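You operate a simulated robot arm through the tools that you are given. There is no shell and no other tool. Be economical: measure what you need, move in short steps, check, and stop when the job is done.

You run a simulated two-armed robot. Do the job below in one go: nothing can be reset, and whatever is moved stays where it is left.

## Task
Take the lid off the wax jar and lay it down on the top of the door bench. Put one of the green signs from the steel table on the shelf under the panel bench. Turn the cup time knob to 7. Put the foam cube from the table behind the block trays on top of the grey sleeve. Do these in any order. Set down upright: green sign.

Only the result counts: the job must be done as asked and must still hold three seconds after the hand-in. Knocking over, shifting, dropping, spilling or breaking anything else fails it. A push-on lid holds only when it is set on centred and level and pressed home; a screw cap is set on level and turned clockwise until tight.

## Robot
Two 7-joint arms with two-finger parallel grippers on one trunk, on a base that drives. Base frame: it is fixed to the floor where the robot stands at the start and does not move with it; the origin is under the middle of the robot, x ahead of it, y to its left, z up; the surface under the hand at the start is at about z = 85. Units: cm, degrees, N and s.
The left shoulder is at the start at [6, 18.9, 120.3], the right one opposite. With the tool pointing down near the work surface each hand reaches from about 10 to 64 cm from the robot's upright axis, wherever it stands, measured 20 degrees to its own side. Places, roughly: cup time knob [-660, 390, 90]; foam cube (5x5x5 cm) [-910, -220, 50]; green sign [-475, 175, 75]; grey sleeve [-925, -225, 50]; shelf under the panel bench [-150, 410, 20]; wax jar [50, 25, 100]. Payload 3.43 kg a hand.
The tool frame of a hand sits at the grasp point between the pads (the TCP): z along the fingers, y along the line on which they close. The tips reach 3 cm beyond it. The gripper opens to 9.4 cm. The fingers are 2.8 cm wide and 1 cm thick; the gripper's body (5 by 9.6 cm) begins 5.5 cm behind the TCP.
Orientation is that of the tool frame in the base frame, as [roll, pitch, yaw] about the fixed x, y, z axes, in that order (R = Rz(yaw) Ry(pitch) Rx(roll)). With the fingers straight down and closing along the base's y, the tool's x points along the base's -x, its y along +y and its z along -z.

## Interface
- The arms move only by the tool apply_moves. It takes "left_deltas", "right_deltas" or both (then of equal length, played together; a hand with none holds still); each is text: rows parted by semicolons, each of 7 numbers parted by spaces: the turn, a rotation vector about the base's x, y, z in degrees, then the shift along the base's x, y, z in cm, then the opening in per cent of the stroke, from 0 (shut) to 100 (fully open). In form: rx ry rz x y z grip; .... A call has 1 to 12 rows; each row shifts and turns the commanded pose from where the row before left it. Rows are played at 5 a second. More than 5 cm and 8.6 degrees between two rows, or a gripper value outside its range, and nothing of the call is played. Where a pose cannot be reached the arm comes as near as it can. A force on the tool above 40 N (or 10 N above the force at the start of the call, whichever is more), or a blocked arm, ends the call early, and 0.2 s more pass. Each finger travels about 15.3 cm/s and halts on what it meets, pressing with about 29 N; the grip force reading is that of the motor and also rises with nothing between the fingers. The clock runs only during rows and for 0.2 s after the last one: add rows that do not move to give the fingers time. It gives the time, the measured TCP pose, the force on the tool (base axes), the opening and the grip force at its end, in the units of the frame above (readings bear some noise), with the torque about the TCP (base axes, N m) and any sound that the robot's microphone picked up, and new pictures: "show" is both (left out), scene, wrist or none (wrist: the cameras of the hands that moved).
- Cameras (640 x 400 px; columns grow to the right, rows downward): "scene" is now at [0.74, 0.61, 173.86]; the picture's right is [0.09, -1.00, 0.00], its down [-0.86, -0.07, -0.51] and it looks along [0.51, 0.04, -0.86] (base axes); focal length 257 px, centre (320, 200). "left" rides on the left gripper at [7.6, -1.4, -10.2] in its tool frame; the picture's right is [0.18, 0.98, 0.00], its down [-0.75, 0.14, -0.64] and it looks along [-0.63, 0.12, 0.77] (tool axes); focal length 243 px, centre (320, 200). "right" rides on the right gripper at [7.6, 1.4, -10.3] in its tool frame; the picture's right is [-0.18, 0.98, 0.00], its down [-0.75, -0.14, -0.64] and it looks along [-0.63, -0.12, 0.77] (tool axes); focal length 243 px, centre (320, 200). There is no depth. A picture from a camera that has moved, and an enlarged one, comes with that camera's place and axes in the base frame and with its lens.
- lift_body(by): slides the trunk up (or, below 0, down) by that many cm; the arms and the scene camera ride with it, the base frame stays. It gives what a move gives, with no picture.
- steer(legs): drives the robot by 1 to 6 legs, each [ahead, left, turn to the left] in cm, cm and degrees, along the robot's own axes; the way and the turn of a leg run together, so that a leg with both is an arc; at most 150 cm and 180 degrees a leg. The arms and the cameras ride along, it lands a little off, and it stops where it bumps. It gives what a move gives, and a new picture of the scene camera.
- turn_head(pan, tilt): turns the head with the scene camera to pan (to the left, within 86 degrees either way) and tilt (down, from -29 to 69), counted from straight ahead of the robot. It gives what a move gives, and a new picture of the scene camera.
- zoom(camera, box): a new picture of the part [left, top, right, bottom] of that camera's present view, enlarged. It takes no simulated time.
- finish_job(): hands the job in; it is judged then, once.

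Go step by step. Nothing tells you exact positions but the pictures and the camera data: compare them with the known pose of the tool, close in by small moves and look again before you grip or let go. The budget is 165 turns and 260 pictures, counting those below and the enlarged ones. Unless the task says otherwise, let go and move clear before handing in.

The tools are called after "Call:" by a JSON object that holds its "fn" and its "kwargs". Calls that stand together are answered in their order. apply_moves: Moves the arms, as the interface text tells. Its arguments: {"type":"object","properties":{"left_deltas":{"type":"string"},"right_deltas":{"type":"string"},"show":{"type":"string","enum":["both","scene","wrist","none"]}},"required":[]} The other tools are called the same way: lift_body (by) slides the trunk up or down; steer (legs) drives the base; turn_head (pan, tilt) turns the head that bears the scene camera; zoom (camera, box) takes an enlarged picture of a part of a camera's view; finish_job () hands the job in.

At the start:

```text
t: 0.0
left_tool_pos: [33.29, 24.3, 115.24]
left_tool_rot: [-179.9, 0.0, -180.0]
left_contact_force: [0.7, 0.1, -0.2]
left_torque: [0.03, -0.05, 0.02]
left_width: 9.39
left_finger_force: 0.1
right_tool_pos: [34.22, -7.31, 109.57]
right_tool_rot: [-180.0, 0.0, -180.0]
right_contact_force: [0.3, -0.4, 0.0]
right_torque: [0.04, -0.03, 0.03]
right_width: 9.4
right_finger_force: 0.0
trunk travel left (down, up): [-87.5, 11.5]
robot x, y, heading: [-0.11, 0.04, 0.1]
head pan, tilt: [5.0, 59.4]
```

scene: 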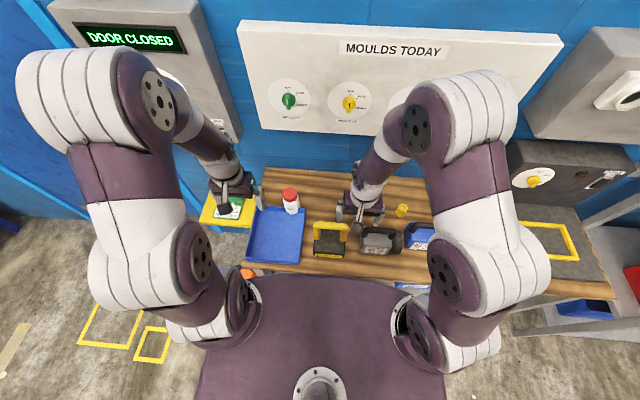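
right: 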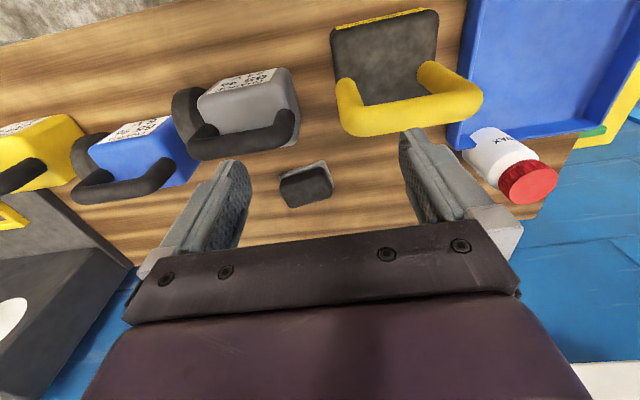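
left: 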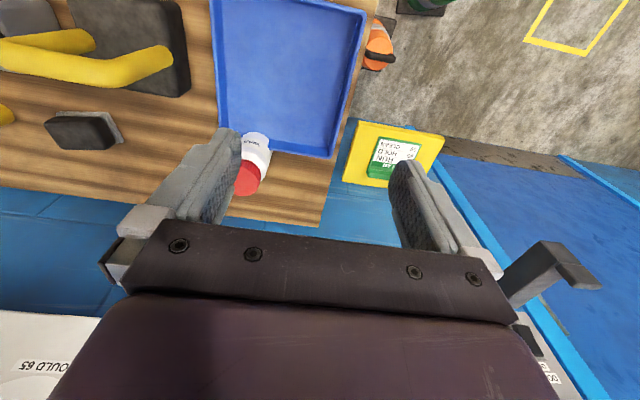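

I see the wax jar (white, red lid) on the bench in front of me. I'll zoom in to see details and look around.

Call:
{"fn": "zoom", "kwargs": {"camera": "scene", "box": [200, 150, 360, 250]}}

Call:
{"fn": "zoom", "kwargs": {"camera": "left", "box": [200, 90, 360, 210]}}

Call:
{"fn": "zoom", "kwargs": {"camera": "right", "box": [440, 80, 600, 220]}}

Call:
{"fn": "turn_head", "kwargs": {"pan": 0, "tilt": 15}}

Call:
{"fn": "turn_head", "kwargs": {"pan": 80, "tilt": 15}}

```text
4.00 times, centred on (280, 200) of scene
camera zoom: at [0.74, 0.61, 173.86], right [0.09, -1.0, 0.0], down [-0.86, -0.07, -0.51], along [0.51, 0.04, -0.86], focal length 1026 px, centre (480, 200)
```

zoom: 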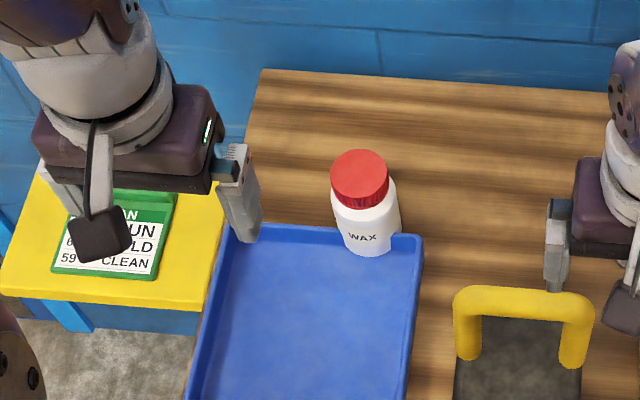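

```text
3.33 times, centred on (280, 150) of left
camera zoom: at [25.75, 22.85, 125.51], right [-0.18, 0.98, 0.0], down [0.75, 0.14, 0.64], along [0.63, 0.12, -0.77], focal length 809 px, centre (453, 367)
```

zoom: 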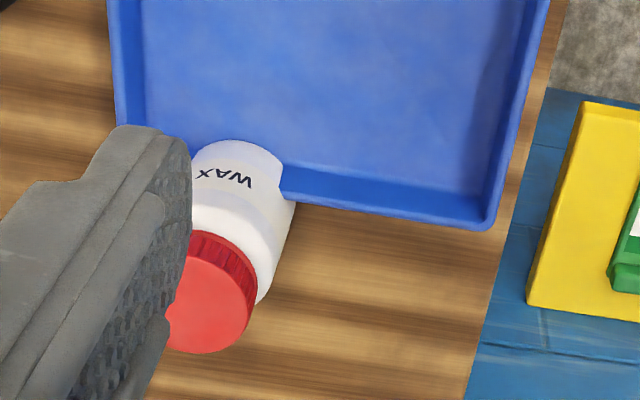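

```text
2.86 times, centred on (520, 150) of right
camera zoom: at [26.58, -5.91, 119.76], right [0.18, 0.98, 0.0], down [0.75, -0.14, 0.64], along [0.63, -0.12, -0.77], focal length 693 px, centre (-251, 343)
```

zoom: 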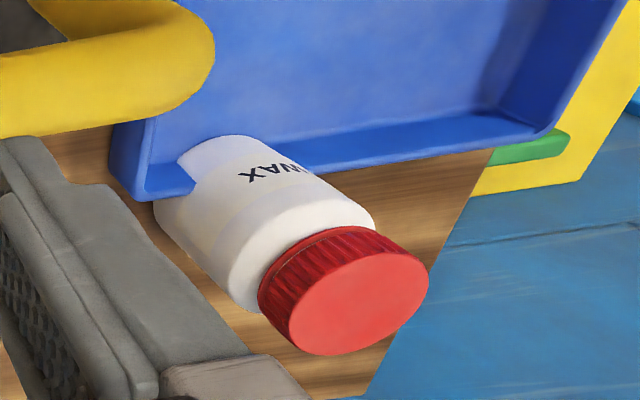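

```text
t: 1.1
left_tool_pos: [33.31, 24.43, 115.32]
left_tool_rot: [-180.0, 0.0, 180.0]
left_contact_force: [-0.2, 0.6, -0.9]
left_torque: [-0.06, -0.04, 0.0]
left_width: 9.39
left_finger_force: 0.1
right_tool_pos: [34.19, -7.17, 109.63]
right_tool_rot: [-180.0, 0.0, 180.0]
right_contact_force: [-0.7, 0.7, -0.7]
right_torque: [0.01, 0.0, 0.0]
right_width: 9.39
right_finger_force: 0.0
trunk travel left (down, up): [-87.5, 11.5]
robot x, y, heading: [0.13, -0.25, -0.1]
head pan, tilt: [0.0, 15.0]
camera scene: at [3.37, 0.03, 180.41], right [0.0, -1.0, 0.0], down [-0.26, 0.0, -0.97], along [0.97, 0.0, -0.26], focal length 257 px, centre (320, 200)
```

scene: 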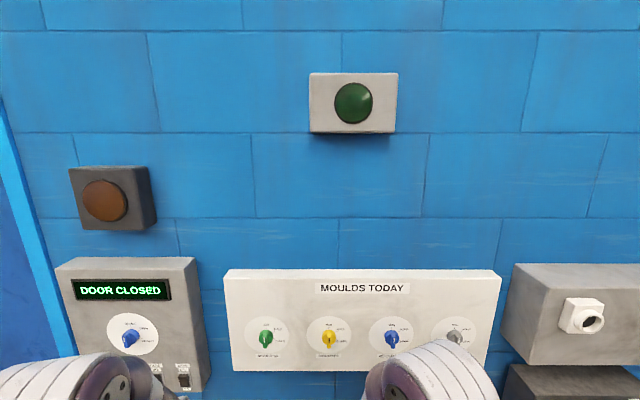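

```text
t: 2.6
left_tool_pos: [33.38, 24.36, 115.28]
left_tool_rot: [180.0, 0.0, 179.9]
left_contact_force: [0.5, 0.2, 0.2]
left_torque: [0.01, 0.02, -0.02]
left_width: 9.37
left_finger_force: 0.0
right_tool_pos: [34.18, -7.22, 109.59]
right_tool_rot: [-180.0, 0.0, 180.0]
right_contact_force: [0.4, 0.0, 0.3]
right_torque: [-0.02, 0.03, 0.0]
right_width: 9.42
right_finger_force: 0.0
trunk travel left (down, up): [-87.5, 11.5]
robot x, y, heading: [-0.12, -0.47, -0.1]
head pan, tilt: [80.0, 15.0]
camera scene: at [-4.35, 9.22, 180.42], right [0.98, -0.17, 0.0], down [-0.05, -0.25, -0.97], along [0.17, 0.95, -0.26], focal length 257 px, centre (320, 200)
```

scene: 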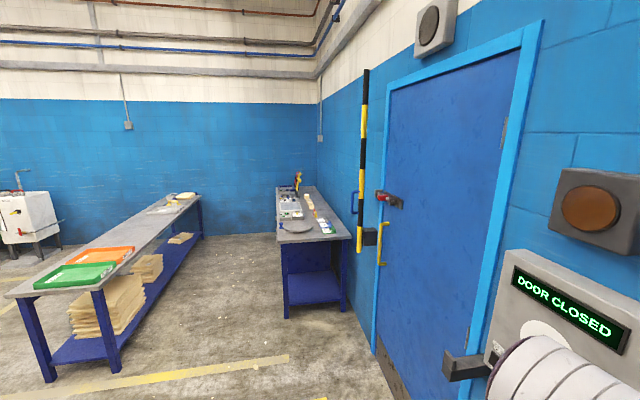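

Two benches lie to the left; I'll zoom for any labels and look right too.

Call:
{"fn": "zoom", "kwargs": {"camera": "scene", "box": [240, 160, 400, 320]}}

Call:
{"fn": "zoom", "kwargs": {"camera": "scene", "box": [0, 160, 220, 390]}}

Call:
{"fn": "turn_head", "kwargs": {"pan": -60, "tilt": 25}}

Call:
{"fn": "turn_head", "kwargs": {"pan": 25, "tilt": 45}}

```text
2.50 times, centred on (320, 240) of scene
camera zoom: at [-4.35, 9.22, 180.42], right [0.98, -0.17, 0.0], down [-0.05, -0.25, -0.97], along [0.17, 0.95, -0.26], focal length 642 px, centre (320, 100)
```

zoom: 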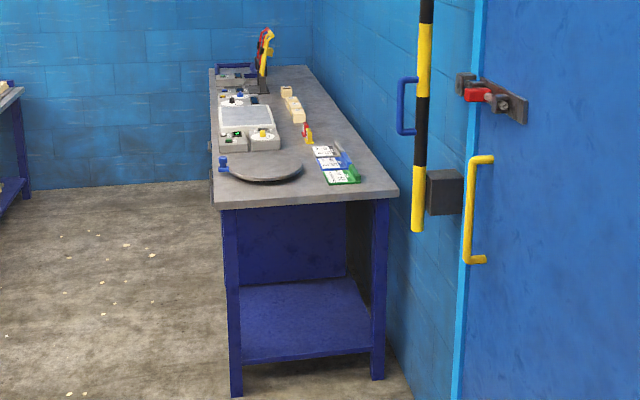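

```text
1.74 times, centred on (110, 275) of scene
camera zoom: at [-4.35, 9.22, 180.42], right [0.98, -0.17, 0.0], down [-0.05, -0.25, -0.97], along [0.17, 0.95, -0.26], focal length 446 px, centre (685, 70)
```

zoom: 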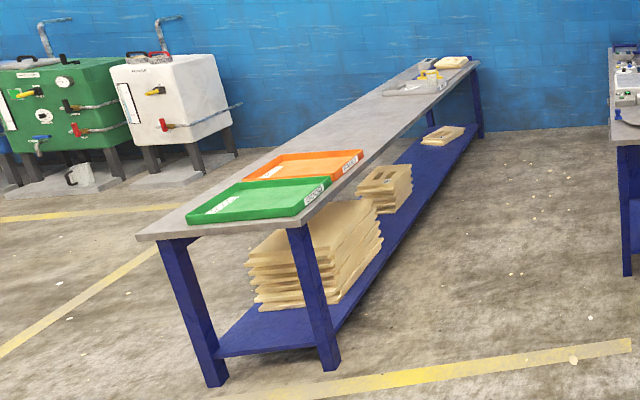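

```text
t: 4.9
left_tool_pos: [33.41, 24.28, 115.22]
left_tool_rot: [180.0, 0.0, -180.0]
left_contact_force: [-0.3, -0.7, 0.4]
left_torque: [0.0, 0.01, 0.01]
left_width: 9.43
left_finger_force: 0.0
right_tool_pos: [34.18, -7.27, 109.65]
right_tool_rot: [-180.0, 0.1, 180.0]
right_contact_force: [0.3, -0.8, -0.2]
right_torque: [0.0, -0.01, 0.0]
right_width: 9.42
right_finger_force: 0.1
trunk travel left (down, up): [-87.5, 11.5]
robot x, y, heading: [0.04, 0.04, 0.1]
head pan, tilt: [-60.0, 25.0]
camera scene: at [-1.37, -7.95, 178.79], right [-0.87, -0.5, 0.0], down [-0.21, 0.37, -0.91], along [0.45, -0.78, -0.42], focal length 257 px, centre (320, 200)
```

scene: 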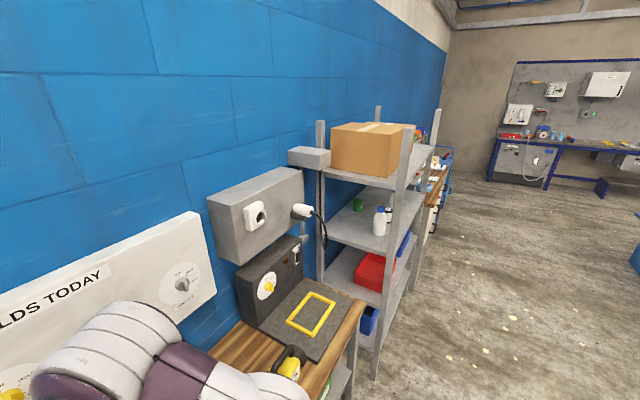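

```text
t: 6.5
left_tool_pos: [33.33, 24.26, 115.3]
left_tool_rot: [180.0, 0.1, -180.0]
left_contact_force: [0.0, 0.2, -0.1]
left_torque: [-0.03, -0.02, 0.01]
left_width: 9.38
left_finger_force: 0.1
right_tool_pos: [34.12, -7.25, 109.52]
right_tool_rot: [-179.9, 0.0, -180.0]
right_contact_force: [0.0, 0.3, 0.3]
right_torque: [-0.01, -0.01, -0.01]
right_width: 9.42
right_finger_force: 0.2
trunk travel left (down, up): [-87.5, 11.5]
robot x, y, heading: [-0.04, 0.18, -0.3]
head pan, tilt: [25.0, 45.0]
camera scene: at [1.4, 3.46, 175.74], right [0.42, -0.91, 0.0], down [-0.64, -0.3, -0.71], along [0.64, 0.3, -0.71], focal length 257 px, centre (320, 200)
```

scene: 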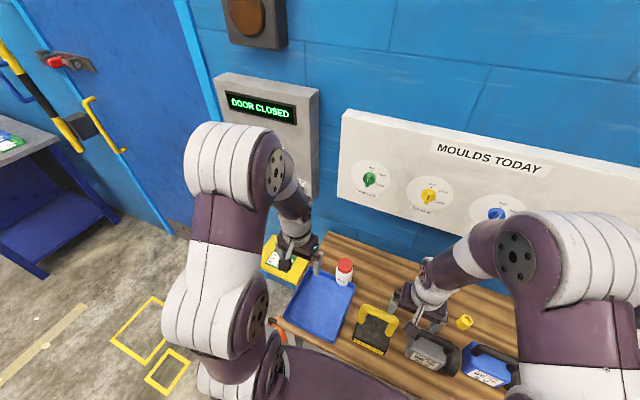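

The wax jar's lid top is at about [48.5, 16, 96], diameter about 5 cm. I'll bring the left hand above it, pre-rotated clockwise for unscrewing room.

Call:
{"fn": "apply_moves", "kwargs": {"left_deltas": "0 0 -8.5 2.5 -1.5 0 100; 0 0 -8.5 2.5 -1.5 -1 100; 0 0 -8.5 2.5 -1.5 -1 100; 0 0 -8.5 2.5 -1.5 -2 100; 0 0 -8.5 2.5 -1.3 -2 100; 0 0 -8.5 2.7 -1 -2 100; 0 0 0 0 0 0 100"}}

Call:
{"fn": "turn_head", "kwargs": {"pan": 15, "tilt": 55}}

```text
t: 8.1
left_tool_pos: [48.62, 16.0, 107.42]
left_tool_rot: [-180.0, 0.0, 128.9]
left_contact_force: [0.4, 0.5, -0.4]
left_torque: [-0.01, -0.03, 0.02]
left_width: 9.41
left_finger_force: 0.1
right_tool_pos: [34.22, -7.18, 109.57]
right_tool_rot: [180.0, 0.0, -180.0]
right_contact_force: [-0.2, 0.2, -0.5]
right_torque: [-0.04, -0.04, 0.03]
right_width: 9.41
right_finger_force: 0.1
trunk travel left (down, up): [-87.5, 11.5]
robot x, y, heading: [-0.22, 0.05, 0.1]
head pan, tilt: [25.0, 45.0]
camera scene: at [1.31, 3.47, 175.74], right [0.42, -0.91, 0.0], down [-0.64, -0.3, -0.71], along [0.64, 0.3, -0.71], focal length 257 px, centre (320, 200)
camera left: at [42.76, 20.96, 117.63], right [0.65, 0.76, 0.0], down [0.58, -0.5, 0.64], along [0.49, -0.42, -0.77], focal length 243 px, centre (320, 200)
```

scene: 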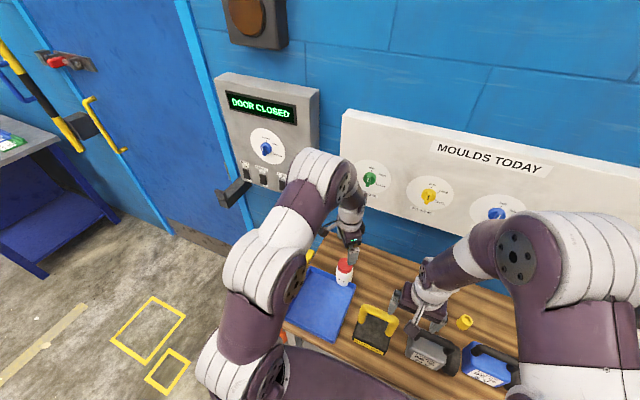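
left: 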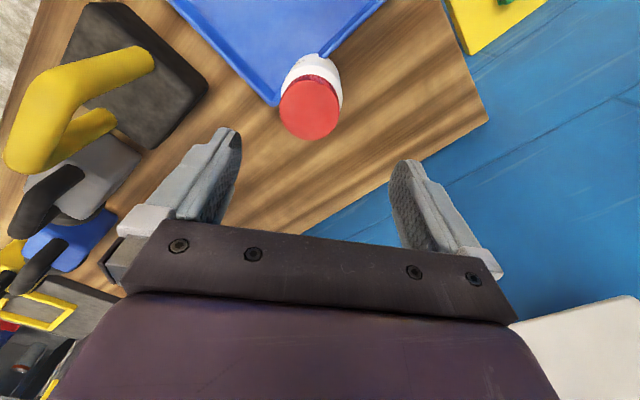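

```text
t: 8.8
left_tool_pos: [48.6, 16.12, 107.35]
left_tool_rot: [180.0, 0.0, 129.0]
left_contact_force: [0.3, -1.0, 0.4]
left_torque: [0.0, -0.01, -0.03]
left_width: 9.41
left_finger_force: 0.0
right_tool_pos: [34.1, -7.19, 109.45]
right_tool_rot: [179.9, 0.0, -180.0]
right_contact_force: [-0.2, 0.3, 1.1]
right_torque: [0.01, 0.02, -0.02]
right_width: 9.37
right_finger_force: 0.0
trunk travel left (down, up): [-87.5, 11.5]
robot x, y, heading: [0.18, 0.11, 0.1]
head pan, tilt: [15.0, 55.0]
camera scene: at [0.97, 1.9, 174.4], right [0.26, -0.97, 0.0], down [-0.79, -0.21, -0.57], along [0.55, 0.15, -0.82], focal length 257 px, centre (320, 200)
```

scene: 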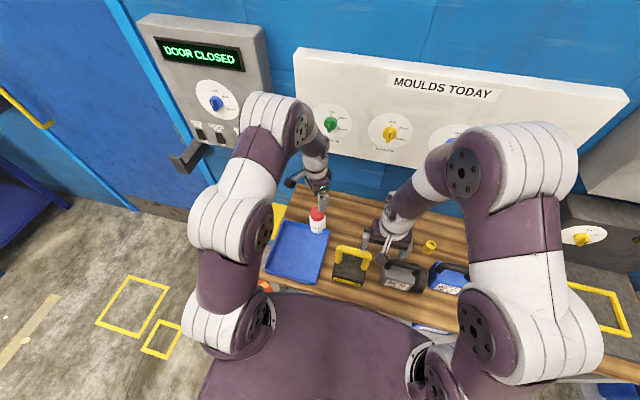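

The wrist view puts the lid centre near [48.1, 15.5]. I'll descend part way and re-check.

Call:
{"fn": "apply_moves", "kwargs": {"left_deltas": "0 0 0 -0.5 -0.5 -2 100; 0 0 0 0 0 -2 100; 0 0 0 0 0 -2 100; 0 0 0 0 0 0 100", "show": "wrist"}}

Call:
{"fn": "zoom", "kwargs": {"camera": "right", "box": [430, 60, 600, 230]}}

Call:
{"fn": "zoom", "kwargs": {"camera": "scene", "box": [270, 160, 370, 250]}}

```text
t: 9.8
left_tool_pos: [48.1, 15.43, 101.38]
left_tool_rot: [179.9, 0.0, 129.0]
left_contact_force: [-0.8, 0.4, -0.2]
left_torque: [0.02, 0.02, 0.02]
left_width: 9.41
left_finger_force: 0.1
right_tool_pos: [34.24, -7.31, 109.56]
right_tool_rot: [180.0, 0.0, 180.0]
right_contact_force: [-1.0, -0.1, -0.1]
right_torque: [0.03, 0.0, 0.0]
right_width: 9.41
right_finger_force: 0.1
trunk travel left (down, up): [-87.5, 11.5]
robot x, y, heading: [0.41, -0.04, 0.3]
head pan, tilt: [15.0, 55.0]
camera left: at [42.18, 20.49, 111.57], right [0.65, 0.76, 0.0], down [0.58, -0.5, 0.64], along [0.49, -0.42, -0.77], focal length 243 px, centre (320, 200)
```

left: 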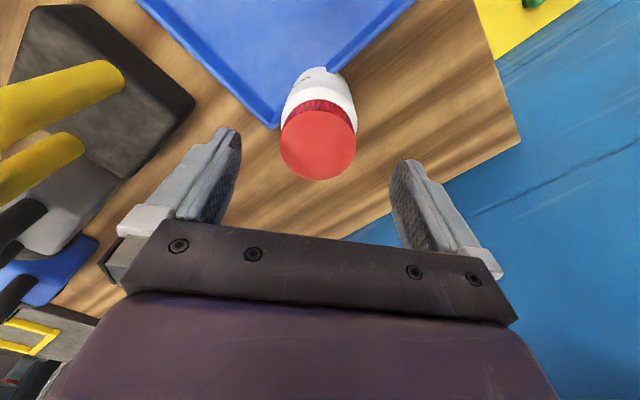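

```text
2.35 times, centred on (515, 145) of right
camera zoom: at [26.55, -5.92, 119.76], right [0.18, 0.98, 0.0], down [0.75, -0.14, 0.64], along [0.63, -0.12, -0.77], focal length 571 px, centre (-139, 329)
```

zoom: 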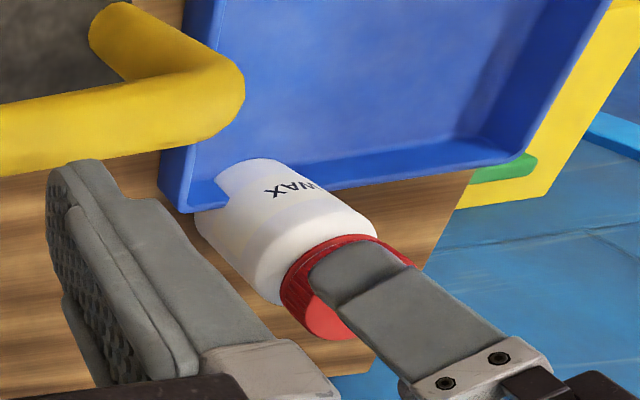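

```text
4.44 times, centred on (320, 205) of scene
camera zoom: at [0.95, 1.87, 174.39], right [0.26, -0.97, 0.0], down [-0.79, -0.21, -0.57], along [0.55, 0.15, -0.82], focal length 1141 px, centre (320, 178)
```

zoom: 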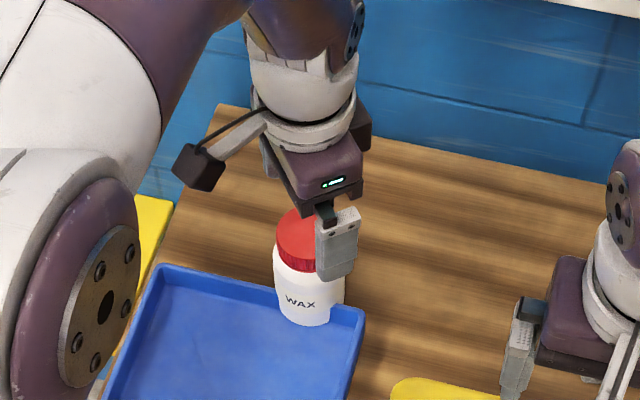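

Call:
{"fn": "apply_moves", "kwargs": {"left_deltas": "0 0 0 -0.4 0.2 -2 100; 0 0 0 0 0 -2 100; 0 0 0 0 0 0 100"}}

Call:
{"fn": "zoom", "kwargs": {"camera": "right", "box": [430, 60, 600, 230]}}

```text
t: 10.6
left_tool_pos: [47.37, 15.69, 97.19]
left_tool_rot: [-180.0, -0.1, 129.0]
left_contact_force: [-0.2, -0.5, 0.5]
left_torque: [0.0, 0.0, -0.02]
left_width: 9.4
left_finger_force: 0.0
right_tool_pos: [34.03, -7.15, 109.52]
right_tool_rot: [180.0, 0.0, 180.0]
right_contact_force: [-1.3, 0.4, 0.2]
right_torque: [0.02, 0.0, -0.02]
right_width: 9.39
right_finger_force: 0.1
trunk travel left (down, up): [-87.5, 11.5]
robot x, y, heading: [-0.02, -0.15, -0.0]
head pan, tilt: [15.0, 55.0]
camera scene: at [0.95, 1.88, 174.39], right [0.26, -0.97, 0.0], down [-0.79, -0.21, -0.57], along [0.55, 0.15, -0.82], focal length 257 px, centre (320, 200)
camera left: at [41.62, 20.58, 107.47], right [0.65, 0.76, 0.0], down [0.58, -0.5, 0.64], along [0.49, -0.42, -0.77], focal length 243 px, centre (320, 200)
```

scene: 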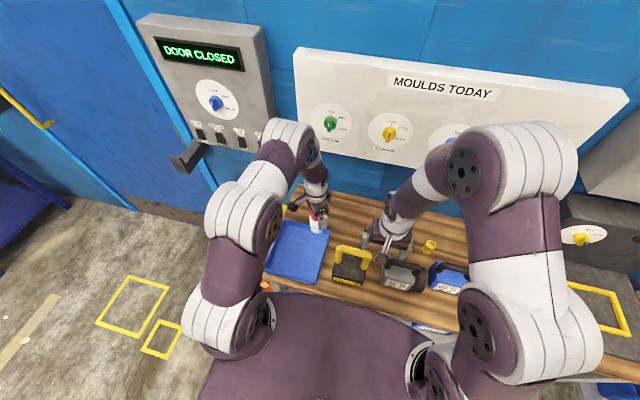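
left: 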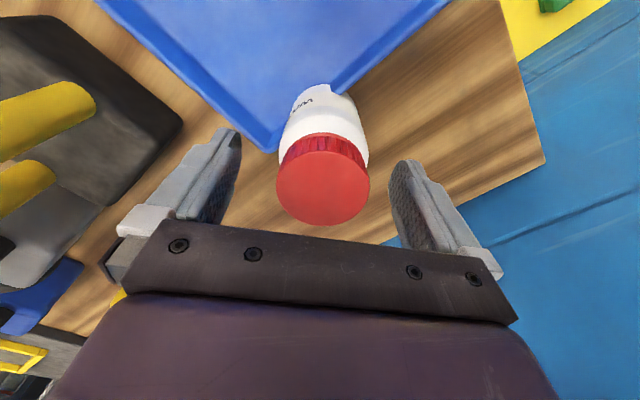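

```text
2.35 times, centred on (515, 145) of right
camera zoom: at [26.55, -5.92, 119.76], right [0.18, 0.98, 0.0], down [0.75, -0.14, 0.64], along [0.63, -0.12, -0.77], focal length 571 px, centre (-139, 329)
```

zoom: 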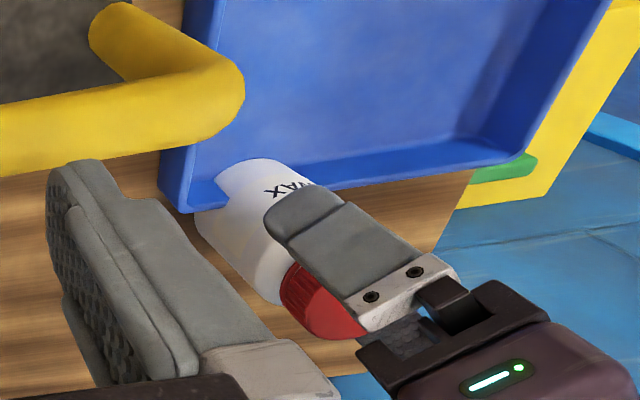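

Call:
{"fn": "apply_moves", "kwargs": {"left_deltas": "0 0 0 0.4 -0.3 -0.3 100; 0 0 0 0 0 0 55; 0 0 0 0 0 0 30; 0 0 0 0 0 0 30; 0 0 0 0 0 0 30", "show": "wrist"}}

Call:
{"fn": "zoom", "kwargs": {"camera": "right", "box": [430, 60, 600, 230]}}

```text
t: 11.8
left_tool_pos: [48.21, 15.48, 96.89]
left_tool_rot: [-179.7, -0.1, 129.1]
left_contact_force: [1.5, 2.9, 11.1]
left_torque: [-0.22, 0.21, 0.01]
left_width: 5.26
left_finger_force: 19.9
right_tool_pos: [34.38, -7.09, 109.51]
right_tool_rot: [-180.0, -0.1, -180.0]
right_contact_force: [0.1, -0.3, -0.6]
right_torque: [0.03, 0.06, 0.01]
right_width: 9.39
right_finger_force: 0.0
trunk travel left (down, up): [-87.5, 11.5]
robot x, y, heading: [-0.1, -0.02, 0.0]
head pan, tilt: [15.0, 55.0]
camera left: at [42.3, 20.5, 107.18], right [0.65, 0.76, 0.0], down [0.59, -0.5, 0.64], along [0.49, -0.42, -0.77], focal length 243 px, centre (320, 200)
```

left: 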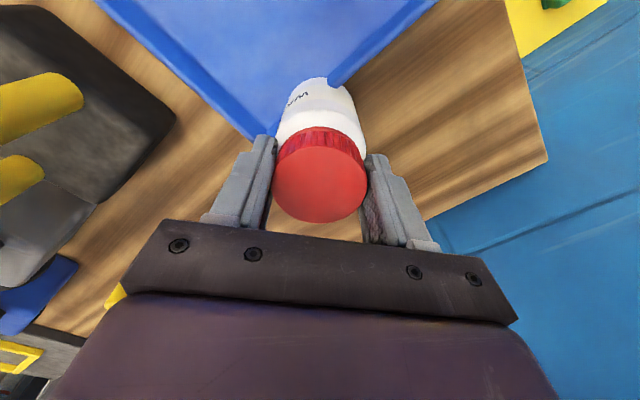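

```text
2.35 times, centred on (515, 145) of right
camera zoom: at [26.8, -5.73, 119.72], right [0.18, 0.98, 0.0], down [0.76, -0.14, 0.64], along [0.63, -0.12, -0.77], focal length 571 px, centre (-139, 329)
```

zoom: 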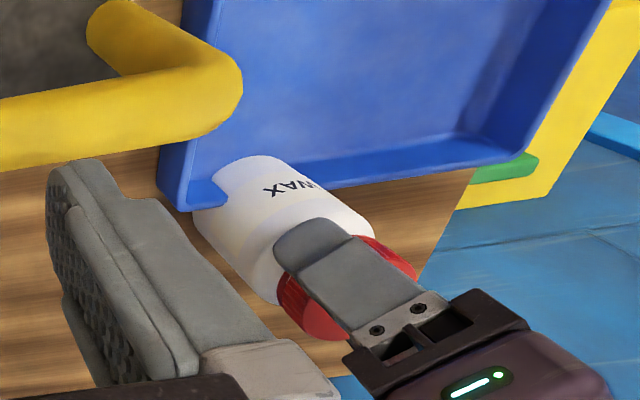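

Gripped the lid (5.26 cm). Now a trial counter-clockwise turn to see whether the lid turns and the jar stays.

Call:
{"fn": "apply_moves", "kwargs": {"left_deltas": "0 0 0 0 0 0.2 30; 0 0 8 0 0 0 25; 0 0 8 0 0 0 25; 0 0 8 0 0 0 25; 0 0 0 0 0 0 25", "show": "wrist"}}

Call:
{"fn": "zoom", "kwargs": {"camera": "right", "box": [430, 60, 600, 230]}}

```text
t: 12.1
left_tool_pos: [48.23, 15.31, 97.23]
left_tool_rot: [179.5, 0.5, 129.2]
left_contact_force: [1.9, -0.5, 4.1]
left_torque: [0.02, 0.16, 0.03]
left_width: 5.07
left_finger_force: 18.6
right_tool_pos: [34.01, -7.23, 109.48]
right_tool_rot: [180.0, 0.0, -179.9]
right_contact_force: [-0.5, 0.2, 0.0]
right_torque: [0.02, -0.01, -0.01]
right_width: 9.41
right_finger_force: 0.0
trunk travel left (down, up): [-87.5, 11.5]
robot x, y, heading: [-0.0, 0.16, 0.4]
head pan, tilt: [15.0, 55.0]
stopped in row 1 (left hand): the force on the tool passed its limit at 68 N (the readings are from after the stop); the commanded pose is now the measured one
camera left: at [42.23, 20.36, 107.39], right [0.65, 0.76, 0.01], down [0.58, -0.49, 0.65], along [0.5, -0.42, -0.76], focal length 243 px, centre (320, 200)
```

left: 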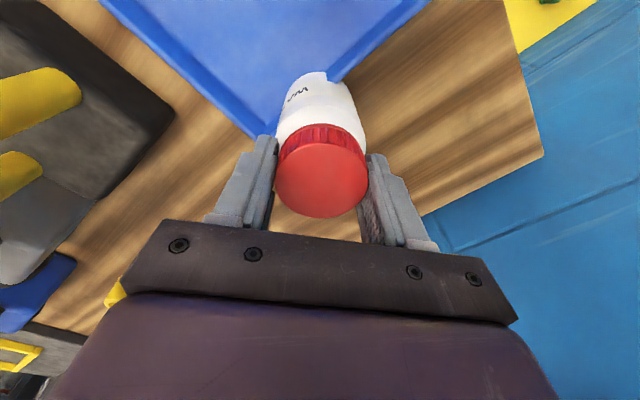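

```text
2.35 times, centred on (515, 145) of right
camera zoom: at [26.43, -5.9, 119.75], right [0.18, 0.98, 0.0], down [0.75, -0.14, 0.64], along [0.63, -0.12, -0.77], focal length 571 px, centre (-139, 329)
```

zoom: 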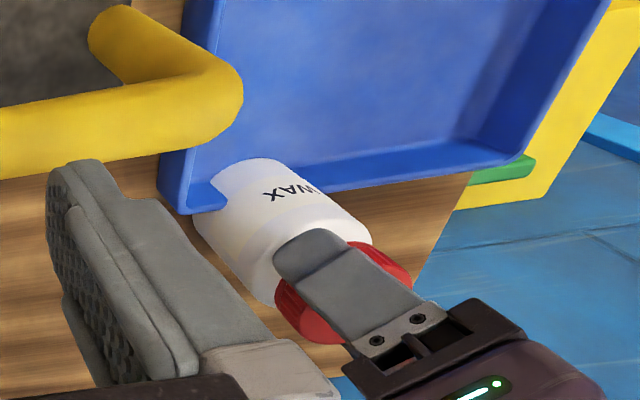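

Call:
{"fn": "apply_moves", "kwargs": {"left_deltas": "0 0 0 0 0 0 25; 0 0 6 0 0 0 25; 0 0 6 0 0 0 25; 0 0 6 0 0 0 25; 0 0 0 0 0 0 25", "show": "wrist"}}

Call:
{"fn": "zoom", "kwargs": {"camera": "right", "box": [430, 60, 600, 230]}}

```text
t: 12.7
left_tool_pos: [48.29, 15.46, 97.19]
left_tool_rot: [179.5, 0.7, 134.9]
left_contact_force: [3.9, 17.3, 1.3]
left_torque: [0.18, 0.24, 0.2]
left_width: 5.06
left_finger_force: 32.4
right_tool_pos: [33.97, -7.23, 109.44]
right_tool_rot: [180.0, 0.1, -180.0]
right_contact_force: [0.7, -0.2, 0.6]
right_torque: [0.04, -0.01, -0.01]
right_width: 9.41
right_finger_force: 0.1
trunk travel left (down, up): [-87.5, 11.5]
robot x, y, heading: [0.35, -0.04, 0.0]
head pan, tilt: [15.0, 55.0]
stopped in row 3 (left hand): the force on the tool passed its limit at 51 N (the readings are from after the stop); the commanded pose is now the measured one
camera left: at [41.79, 19.77, 107.33], right [0.57, 0.82, 0.01], down [0.62, -0.43, 0.65], along [0.54, -0.36, -0.76], focal length 243 px, centre (320, 200)
```

left: 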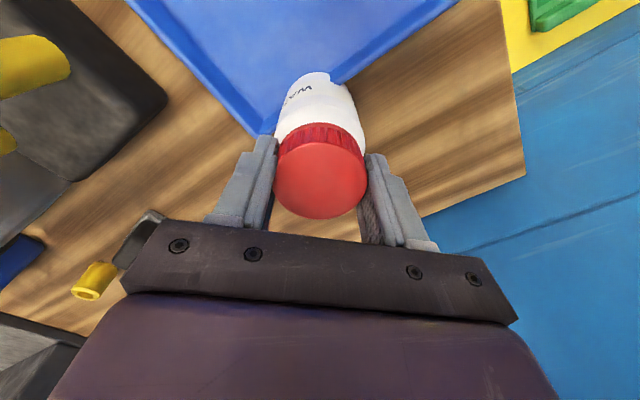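

```text
2.35 times, centred on (515, 145) of right
camera zoom: at [26.47, -5.84, 119.76], right [0.18, 0.98, 0.0], down [0.75, -0.14, 0.64], along [0.63, -0.12, -0.77], focal length 571 px, centre (-139, 329)
```

zoom: 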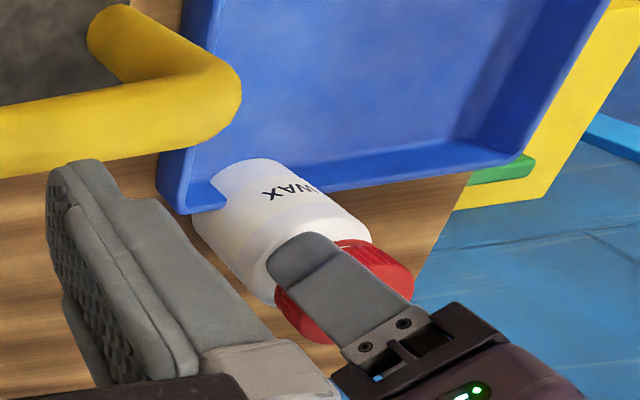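

Call:
{"fn": "apply_moves", "kwargs": {"left_deltas": "0 0 0 0 0 0 25; 0 0 4 0 0 0 25; 0 0 4 0 0 0 25; 0 0 4 0 0 0 25; 0 0 4 0 0 0 25; 0 0 4 0 0 0 25; 0 0 4 0 0 0 25; 0 0 0 0 0 0 25", "show": "wrist"}}

Call:
{"fn": "zoom", "kwargs": {"camera": "scene", "box": [270, 180, 370, 270]}}

```text
t: 13.8
left_tool_pos: [48.24, 15.37, 97.21]
left_tool_rot: [179.5, 0.8, 146.8]
left_contact_force: [23.9, 23.7, -15.1]
left_torque: [0.44, -2.97, -0.16]
left_width: 5.14
left_finger_force: 26.5
right_tool_pos: [34.06, -7.24, 109.58]
right_tool_rot: [-180.0, 0.1, -179.9]
right_contact_force: [-0.8, -1.3, 0.9]
right_torque: [0.0, -0.03, -0.01]
right_width: 9.41
right_finger_force: 0.1
trunk travel left (down, up): [-87.5, 11.5]
robot x, y, heading: [0.3, -0.26, 0.1]
head pan, tilt: [15.0, 55.0]
stopped in row 5 (left hand): the force on the tool passed its limit at 84 N (the readings are from after the stop); the commanded pose is now the measured one
camera left: at [41.01, 18.3, 107.43], right [0.38, 0.92, 0.01], down [0.7, -0.29, 0.65], along [0.61, -0.25, -0.76], focal length 243 px, centre (320, 200)
```

left: 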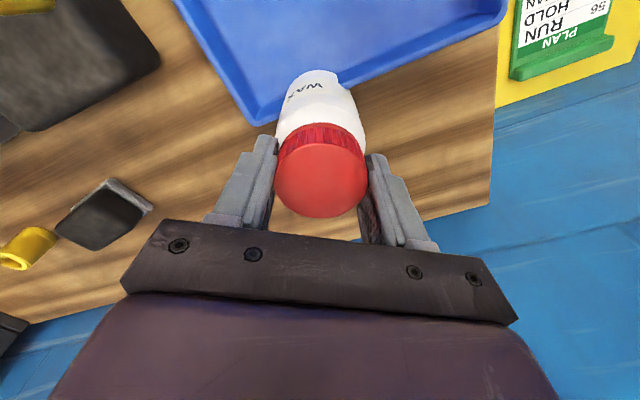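

```text
4.44 times, centred on (320, 225) of scene
camera zoom: at [0.66, 1.91, 174.39], right [0.26, -0.97, 0.0], down [-0.79, -0.21, -0.58], along [0.56, 0.15, -0.82], focal length 1141 px, centre (320, 89)
```

zoom: 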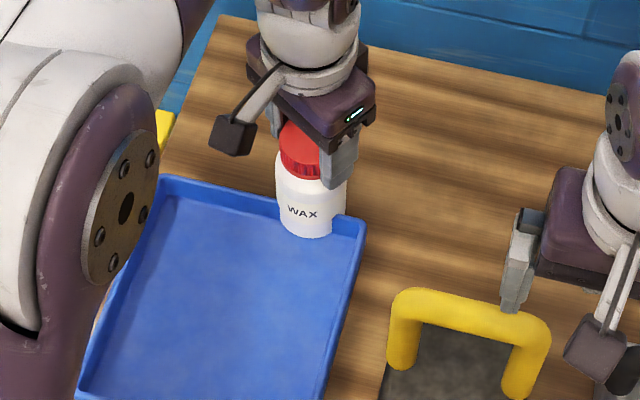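

The lid seems to be turning while the jar stays. I'll release to relax the strain, level the hand, turn it back and regrip.

Call:
{"fn": "apply_moves", "kwargs": {"left_deltas": "0 0 0 0 0 0 60; 0 0 0 0 0 0 80; 0.3 0.8 -8 0 0 0 80; 0 0 -8 0 0 0 80; 0 0 -8 0 0 0 80;0 0 -8 0 0 0 80;0 0 -8 0 0 0 80;0 0 -8 0 0 0 80; 0 0 0 0 0 0 80", "show": "wrist"}}

Call:
{"fn": "zoom", "kwargs": {"camera": "scene", "box": [270, 180, 370, 270]}}

Call:
{"fn": "zoom", "kwargs": {"camera": "right", "box": [430, 60, 600, 230]}}

```text
t: 15.8
left_tool_pos: [48.47, 15.31, 97.23]
left_tool_rot: [179.9, -0.2, 98.6]
left_contact_force: [0.2, 0.1, -0.8]
left_torque: [0.0, 0.01, 0.0]
left_width: 7.53
left_finger_force: 0.0
right_tool_pos: [34.21, -7.24, 109.57]
right_tool_rot: [-179.9, 0.0, -180.0]
right_contact_force: [-0.3, 0.0, 0.2]
right_torque: [0.0, 0.0, -0.01]
right_width: 9.39
right_finger_force: 0.1
trunk travel left (down, up): [-87.5, 11.5]
robot x, y, heading: [0.3, -0.11, -0.0]
head pan, tilt: [15.0, 55.0]
camera left: at [45.95, 22.54, 107.41], right [0.94, 0.33, 0.0], down [0.25, -0.73, 0.64], along [0.21, -0.6, -0.77], focal length 243 px, centre (320, 200)
```

left: 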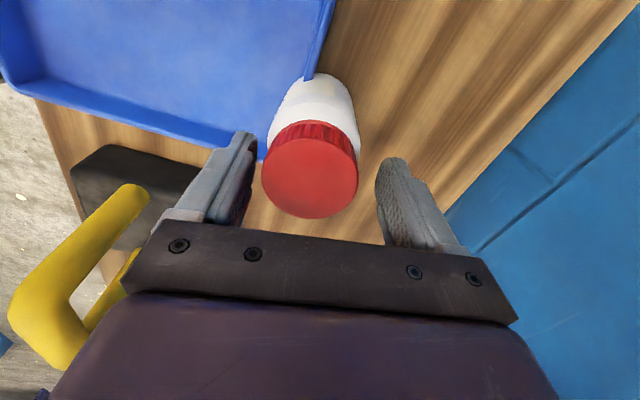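

```text
4.44 times, centred on (320, 225) of scene
camera zoom: at [1.04, 1.92, 174.39], right [0.26, -0.97, 0.0], down [-0.79, -0.21, -0.57], along [0.55, 0.15, -0.82], focal length 1141 px, centre (320, 89)
```

zoom: 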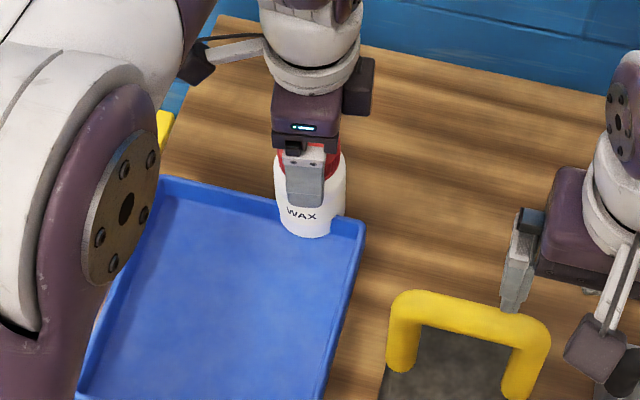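

```text
2.35 times, centred on (515, 145) of right
camera zoom: at [26.62, -5.87, 119.75], right [0.18, 0.98, 0.0], down [0.75, -0.14, 0.64], along [0.63, -0.12, -0.77], focal length 571 px, centre (-139, 329)
```

zoom: 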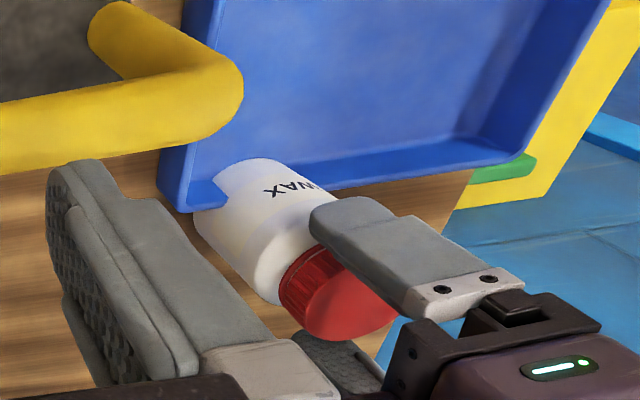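

The lid's centre is [47.85, 15.5]; the hand was 0.6 cm off. Correct, grip and turn on.

Call:
{"fn": "apply_moves", "kwargs": {"left_deltas": "0 0 0 -0.6 0.2 0 80; 0 0 0 0 0 0 40; 0 0 0 0 0 0 25; 0 0 0 0 0 0 25; 0 0 6 0 0 0 25; 0 0 6 0 0 0 25; 0 0 6 0 0 0 25; 0 0 6 0 0 0 25; 0 0 6 0 0 0 25; 0 0 6 0 0 0 25; 0 0 6 0 0 0 25; 0 0 0 0 0 0 25", "show": "wrist"}}

```text
t: 17.4
left_tool_pos: [48.26, 15.49, 97.36]
left_tool_rot: [179.2, 0.1, 116.6]
left_contact_force: [0.0, 2.6, 8.3]
left_torque: [0.42, 2.39, 0.28]
left_width: 5.06
left_finger_force: 29.9
right_tool_pos: [34.06, -7.36, 109.53]
right_tool_rot: [180.0, 0.0, -179.8]
right_contact_force: [-0.4, -0.7, 0.3]
right_torque: [-0.02, -0.03, -0.03]
right_width: 9.39
right_finger_force: 0.1
trunk travel left (down, up): [-87.5, 11.5]
robot x, y, heading: [0.15, 0.18, -0.1]
head pan, tilt: [15.0, 55.0]
stopped in row 8 (left hand): the force on the tool passed its limit at 73 N (the readings are from after the stop); the commanded pose is now the measured one
camera left: at [43.42, 21.54, 107.58], right [0.8, 0.6, 0.01], down [0.45, -0.61, 0.65], along [0.4, -0.51, -0.76], focal length 243 px, centre (320, 200)
```

left: 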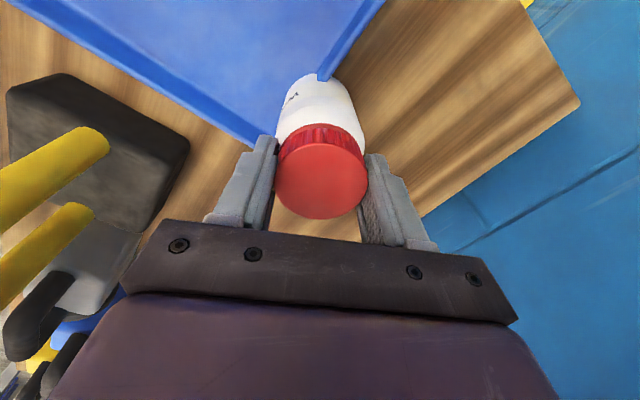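

The finger tips reach below the lid onto the jar's shoulder, so I'm pinching both. I'll open, rise 1 cm so that only the lid is gripped.

Call:
{"fn": "apply_moves", "kwargs": {"left_deltas": "0 0 0 0 0 0 60; 0 0 0 0 0 0 80; 0.5 0.5 -8 -0.1 0 0.4 80; 0 0 -8 0 0 0.5 80; 0 0 0 0 0 0 80; 0 0 0 0 0 0 40; 0 0 0 0 0 0 25; 0 0 0 0 0 0 25", "show": "wrist"}}

Call:
{"fn": "zoom", "kwargs": {"camera": "right", "box": [430, 60, 600, 230]}}

Call:
{"fn": "zoom", "kwargs": {"camera": "scene", "box": [290, 190, 350, 250]}}

```text
t: 19.2
left_tool_pos: [47.97, 15.57, 98.2]
left_tool_rot: [179.7, -0.5, 100.5]
left_contact_force: [-8.4, -3.7, -16.3]
left_torque: [-0.17, -0.64, 0.09]
left_width: 4.98
left_finger_force: 28.7
right_tool_pos: [34.25, -7.04, 109.59]
right_tool_rot: [180.0, 0.1, -179.9]
right_contact_force: [0.6, -0.6, -0.6]
right_torque: [-0.01, -0.02, 0.01]
right_width: 9.42
right_finger_force: 0.1
trunk travel left (down, up): [-87.5, 11.5]
robot x, y, heading: [0.15, -0.01, 0.2]
head pan, tilt: [15.0, 55.0]
camera left: at [45.16, 22.6, 108.43], right [0.93, 0.36, 0.01], down [0.28, -0.72, 0.63], along [0.23, -0.59, -0.77], focal length 243 px, centre (320, 200)
```

left: 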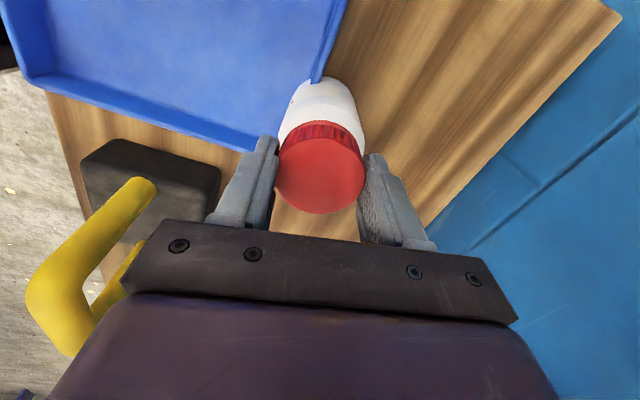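

```text
2.35 times, centred on (515, 145) of right
camera zoom: at [26.6, -5.81, 119.76], right [0.18, 0.98, 0.0], down [0.75, -0.14, 0.64], along [0.63, -0.12, -0.77], focal length 571 px, centre (-139, 329)
```

zoom: 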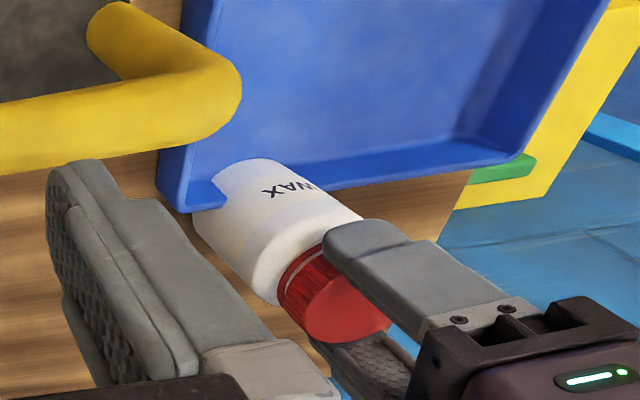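

```text
6.67 times, centred on (320, 220) of scene
camera zoom: at [1.01, 2.0, 174.38], right [0.26, -0.97, 0.0], down [-0.79, -0.21, -0.57], along [0.55, 0.15, -0.82], focal length 1711 px, centre (320, 67)
```

zoom: 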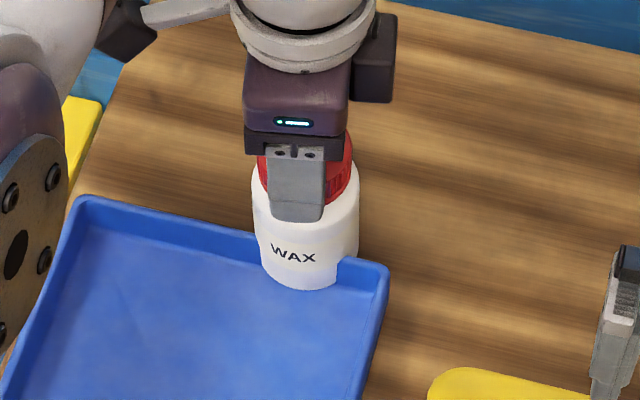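

Call:
{"fn": "apply_moves", "kwargs": {"left_deltas": "0 0 0 0 0 0 25; 0 0 6 0 0 0 25; 0 0 6 0 0 0 25; 0 0 6 0 0 0 25; 0 0 6 0 0 0 25; 0 0 6 0 0 0 25; 0 0 6 0 0 0 25; 0 0 6 0 0 0 25; 0 0 6 0 0 0 25; 0 0 0 0 0 0 25", "show": "wrist"}}

Call:
{"fn": "zoom", "kwargs": {"camera": "right", "box": [430, 60, 600, 230]}}

```text
t: 21.4
left_tool_pos: [48.11, 15.26, 98.18]
left_tool_rot: [179.5, -0.5, 148.6]
left_contact_force: [-7.6, -12.8, -2.3]
left_torque: [-0.04, -1.13, 0.11]
left_width: 4.97
left_finger_force: 27.6
right_tool_pos: [34.24, -7.42, 109.49]
right_tool_rot: [180.0, -0.1, 179.9]
right_contact_force: [0.1, 0.4, 0.5]
right_torque: [-0.01, 0.03, 0.02]
right_width: 9.4
right_finger_force: 0.1
trunk travel left (down, up): [-87.5, 11.5]
robot x, y, heading: [-0.04, 0.27, 0.0]
head pan, tilt: [15.0, 55.0]
camera left: at [40.94, 17.9, 108.57], right [0.36, 0.93, 0.01], down [0.72, -0.28, 0.64], along [0.6, -0.22, -0.77], focal length 243 px, centre (320, 200)
```

left: 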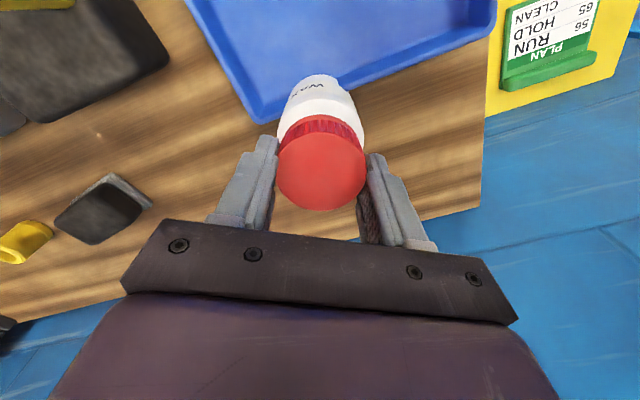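

```text
2.35 times, centred on (515, 145) of right
camera zoom: at [26.63, -6.1, 119.76], right [0.18, 0.98, 0.0], down [0.75, -0.14, 0.64], along [0.63, -0.12, -0.77], focal length 571 px, centre (-139, 329)
```

zoom: 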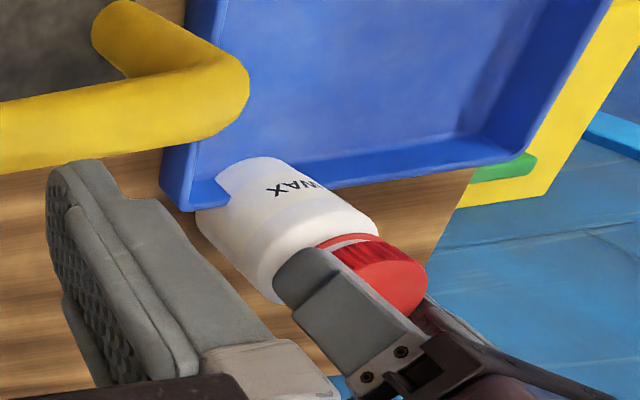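

It works: lid turns and a gap is opening. Continue turning.

Call:
{"fn": "apply_moves", "kwargs": {"left_deltas": "0 0 8 0 0 0.03 25; 0 0 8 0 0 0.03 25; 0 0 8 0 0 0.03 25; 0 0 8 0 0 0.03 25; 0 0 8 0 0 0.03 25; 0 0 8 0 0 0.03 25; 0 0 8 0 0 0.03 25; 0 0 0 0 0 0 25", "show": "wrist"}}

Call:
{"fn": "zoom", "kwargs": {"camera": "right", "box": [430, 60, 600, 230]}}

```text
t: 23.2
left_tool_pos: [48.1, 15.5, 98.44]
left_tool_rot: [179.5, -0.6, -155.3]
left_contact_force: [-3.6, -2.5, 0.2]
left_torque: [0.17, -0.24, 0.04]
left_width: 4.89
left_finger_force: 29.0
right_tool_pos: [34.19, -7.25, 109.62]
right_tool_rot: [-180.0, 0.0, -179.8]
right_contact_force: [0.6, 0.0, -0.7]
right_torque: [0.06, 0.0, 0.04]
right_width: 9.41
right_finger_force: 0.1
trunk travel left (down, up): [-87.5, 11.5]
robot x, y, heading: [0.25, -0.04, 0.2]
head pan, tilt: [15.0, 55.0]
camera left: at [41.91, 10.9, 108.77], right [-0.58, 0.82, 0.01], down [0.63, 0.44, 0.64], along [0.52, 0.37, -0.77], focal length 243 px, centre (320, 200)
```

left: 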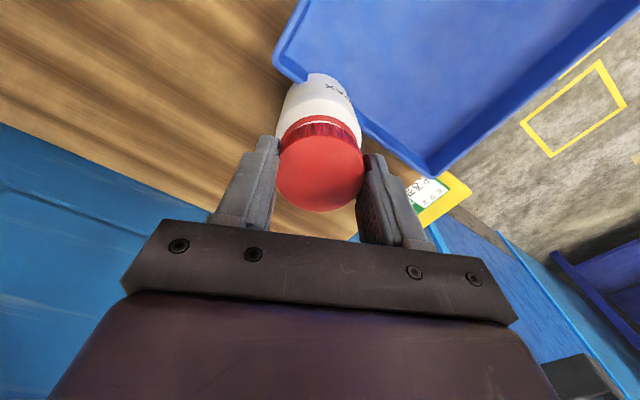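

```text
2.35 times, centred on (515, 145) of right
camera zoom: at [26.62, -5.95, 119.76], right [0.18, 0.98, 0.0], down [0.75, -0.14, 0.64], along [0.63, -0.12, -0.77], focal length 571 px, centre (-139, 329)
```

zoom: 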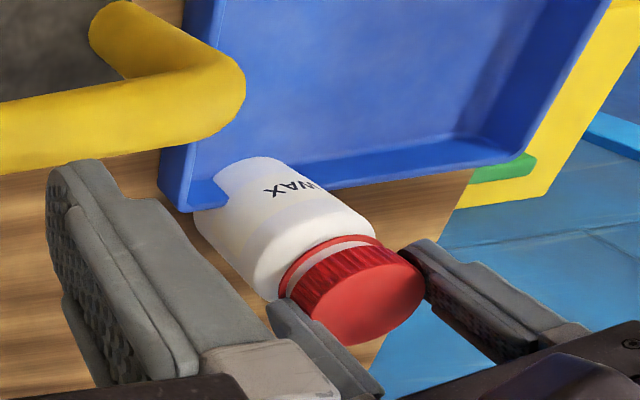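

Call:
{"fn": "apply_moves", "kwargs": {"left_deltas": "0 0 8 0 0 0.03 25; 0 0 8 0 0 0.03 25; 0 0 8 0 0 0.03 25; 0 0 8 0 0 0.03 25; 0 0 8 0 0 0.03 25; 0 0 8 0 0 0.03 25; 0 0 8 0 0 0.03 25; 0 0 8 0 0 0.03 25; 0 0 8 0 0 0.03 25; 0 0 0 0 0 0 25", "show": "wrist"}}

Call:
{"fn": "zoom", "kwargs": {"camera": "right", "box": [430, 60, 600, 230]}}

```text
t: 25.4
left_tool_pos: [48.01, 15.58, 98.75]
left_tool_rot: [179.5, -0.6, -83.3]
left_contact_force: [1.0, 0.4, 0.2]
left_torque: [-0.03, 0.01, -0.03]
left_width: 4.79
left_finger_force: 29.2
right_tool_pos: [34.27, -7.19, 109.59]
right_tool_rot: [-180.0, -0.1, -179.8]
right_contact_force: [-0.4, 0.4, -0.9]
right_torque: [0.01, 0.0, -0.02]
right_width: 9.41
right_finger_force: 0.0
trunk travel left (down, up): [-87.5, 11.5]
robot x, y, heading: [-0.36, 0.67, -0.1]
head pan, tilt: [15.0, 55.0]
camera left: at [50.43, 8.19, 108.95], right [-0.95, -0.3, 0.01], down [-0.22, 0.74, 0.64], along [-0.2, 0.6, -0.77], focal length 243 px, centre (320, 200)
```

left: 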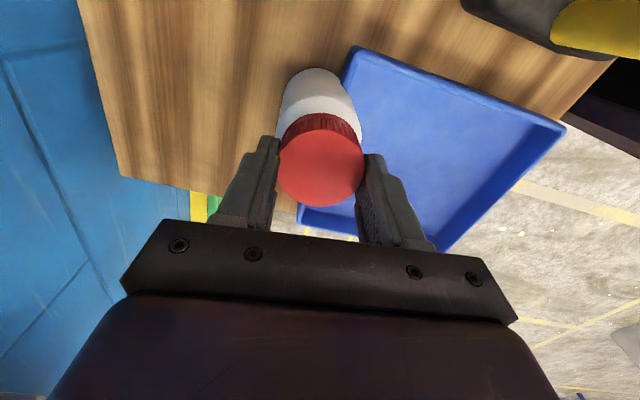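

```text
2.35 times, centred on (515, 145) of right
camera zoom: at [26.67, -5.84, 119.75], right [0.18, 0.98, 0.0], down [0.75, -0.14, 0.64], along [0.63, -0.12, -0.77], focal length 571 px, centre (-139, 329)
```

zoom: 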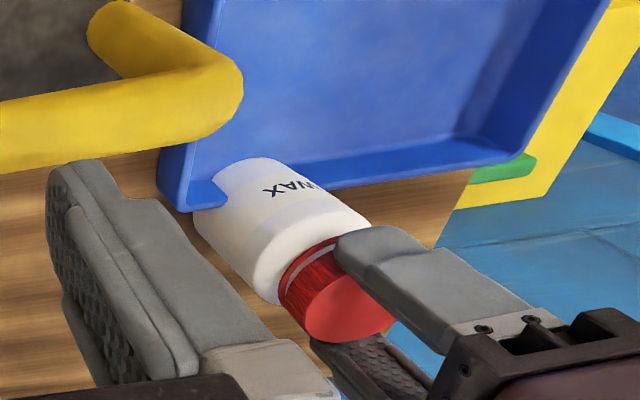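

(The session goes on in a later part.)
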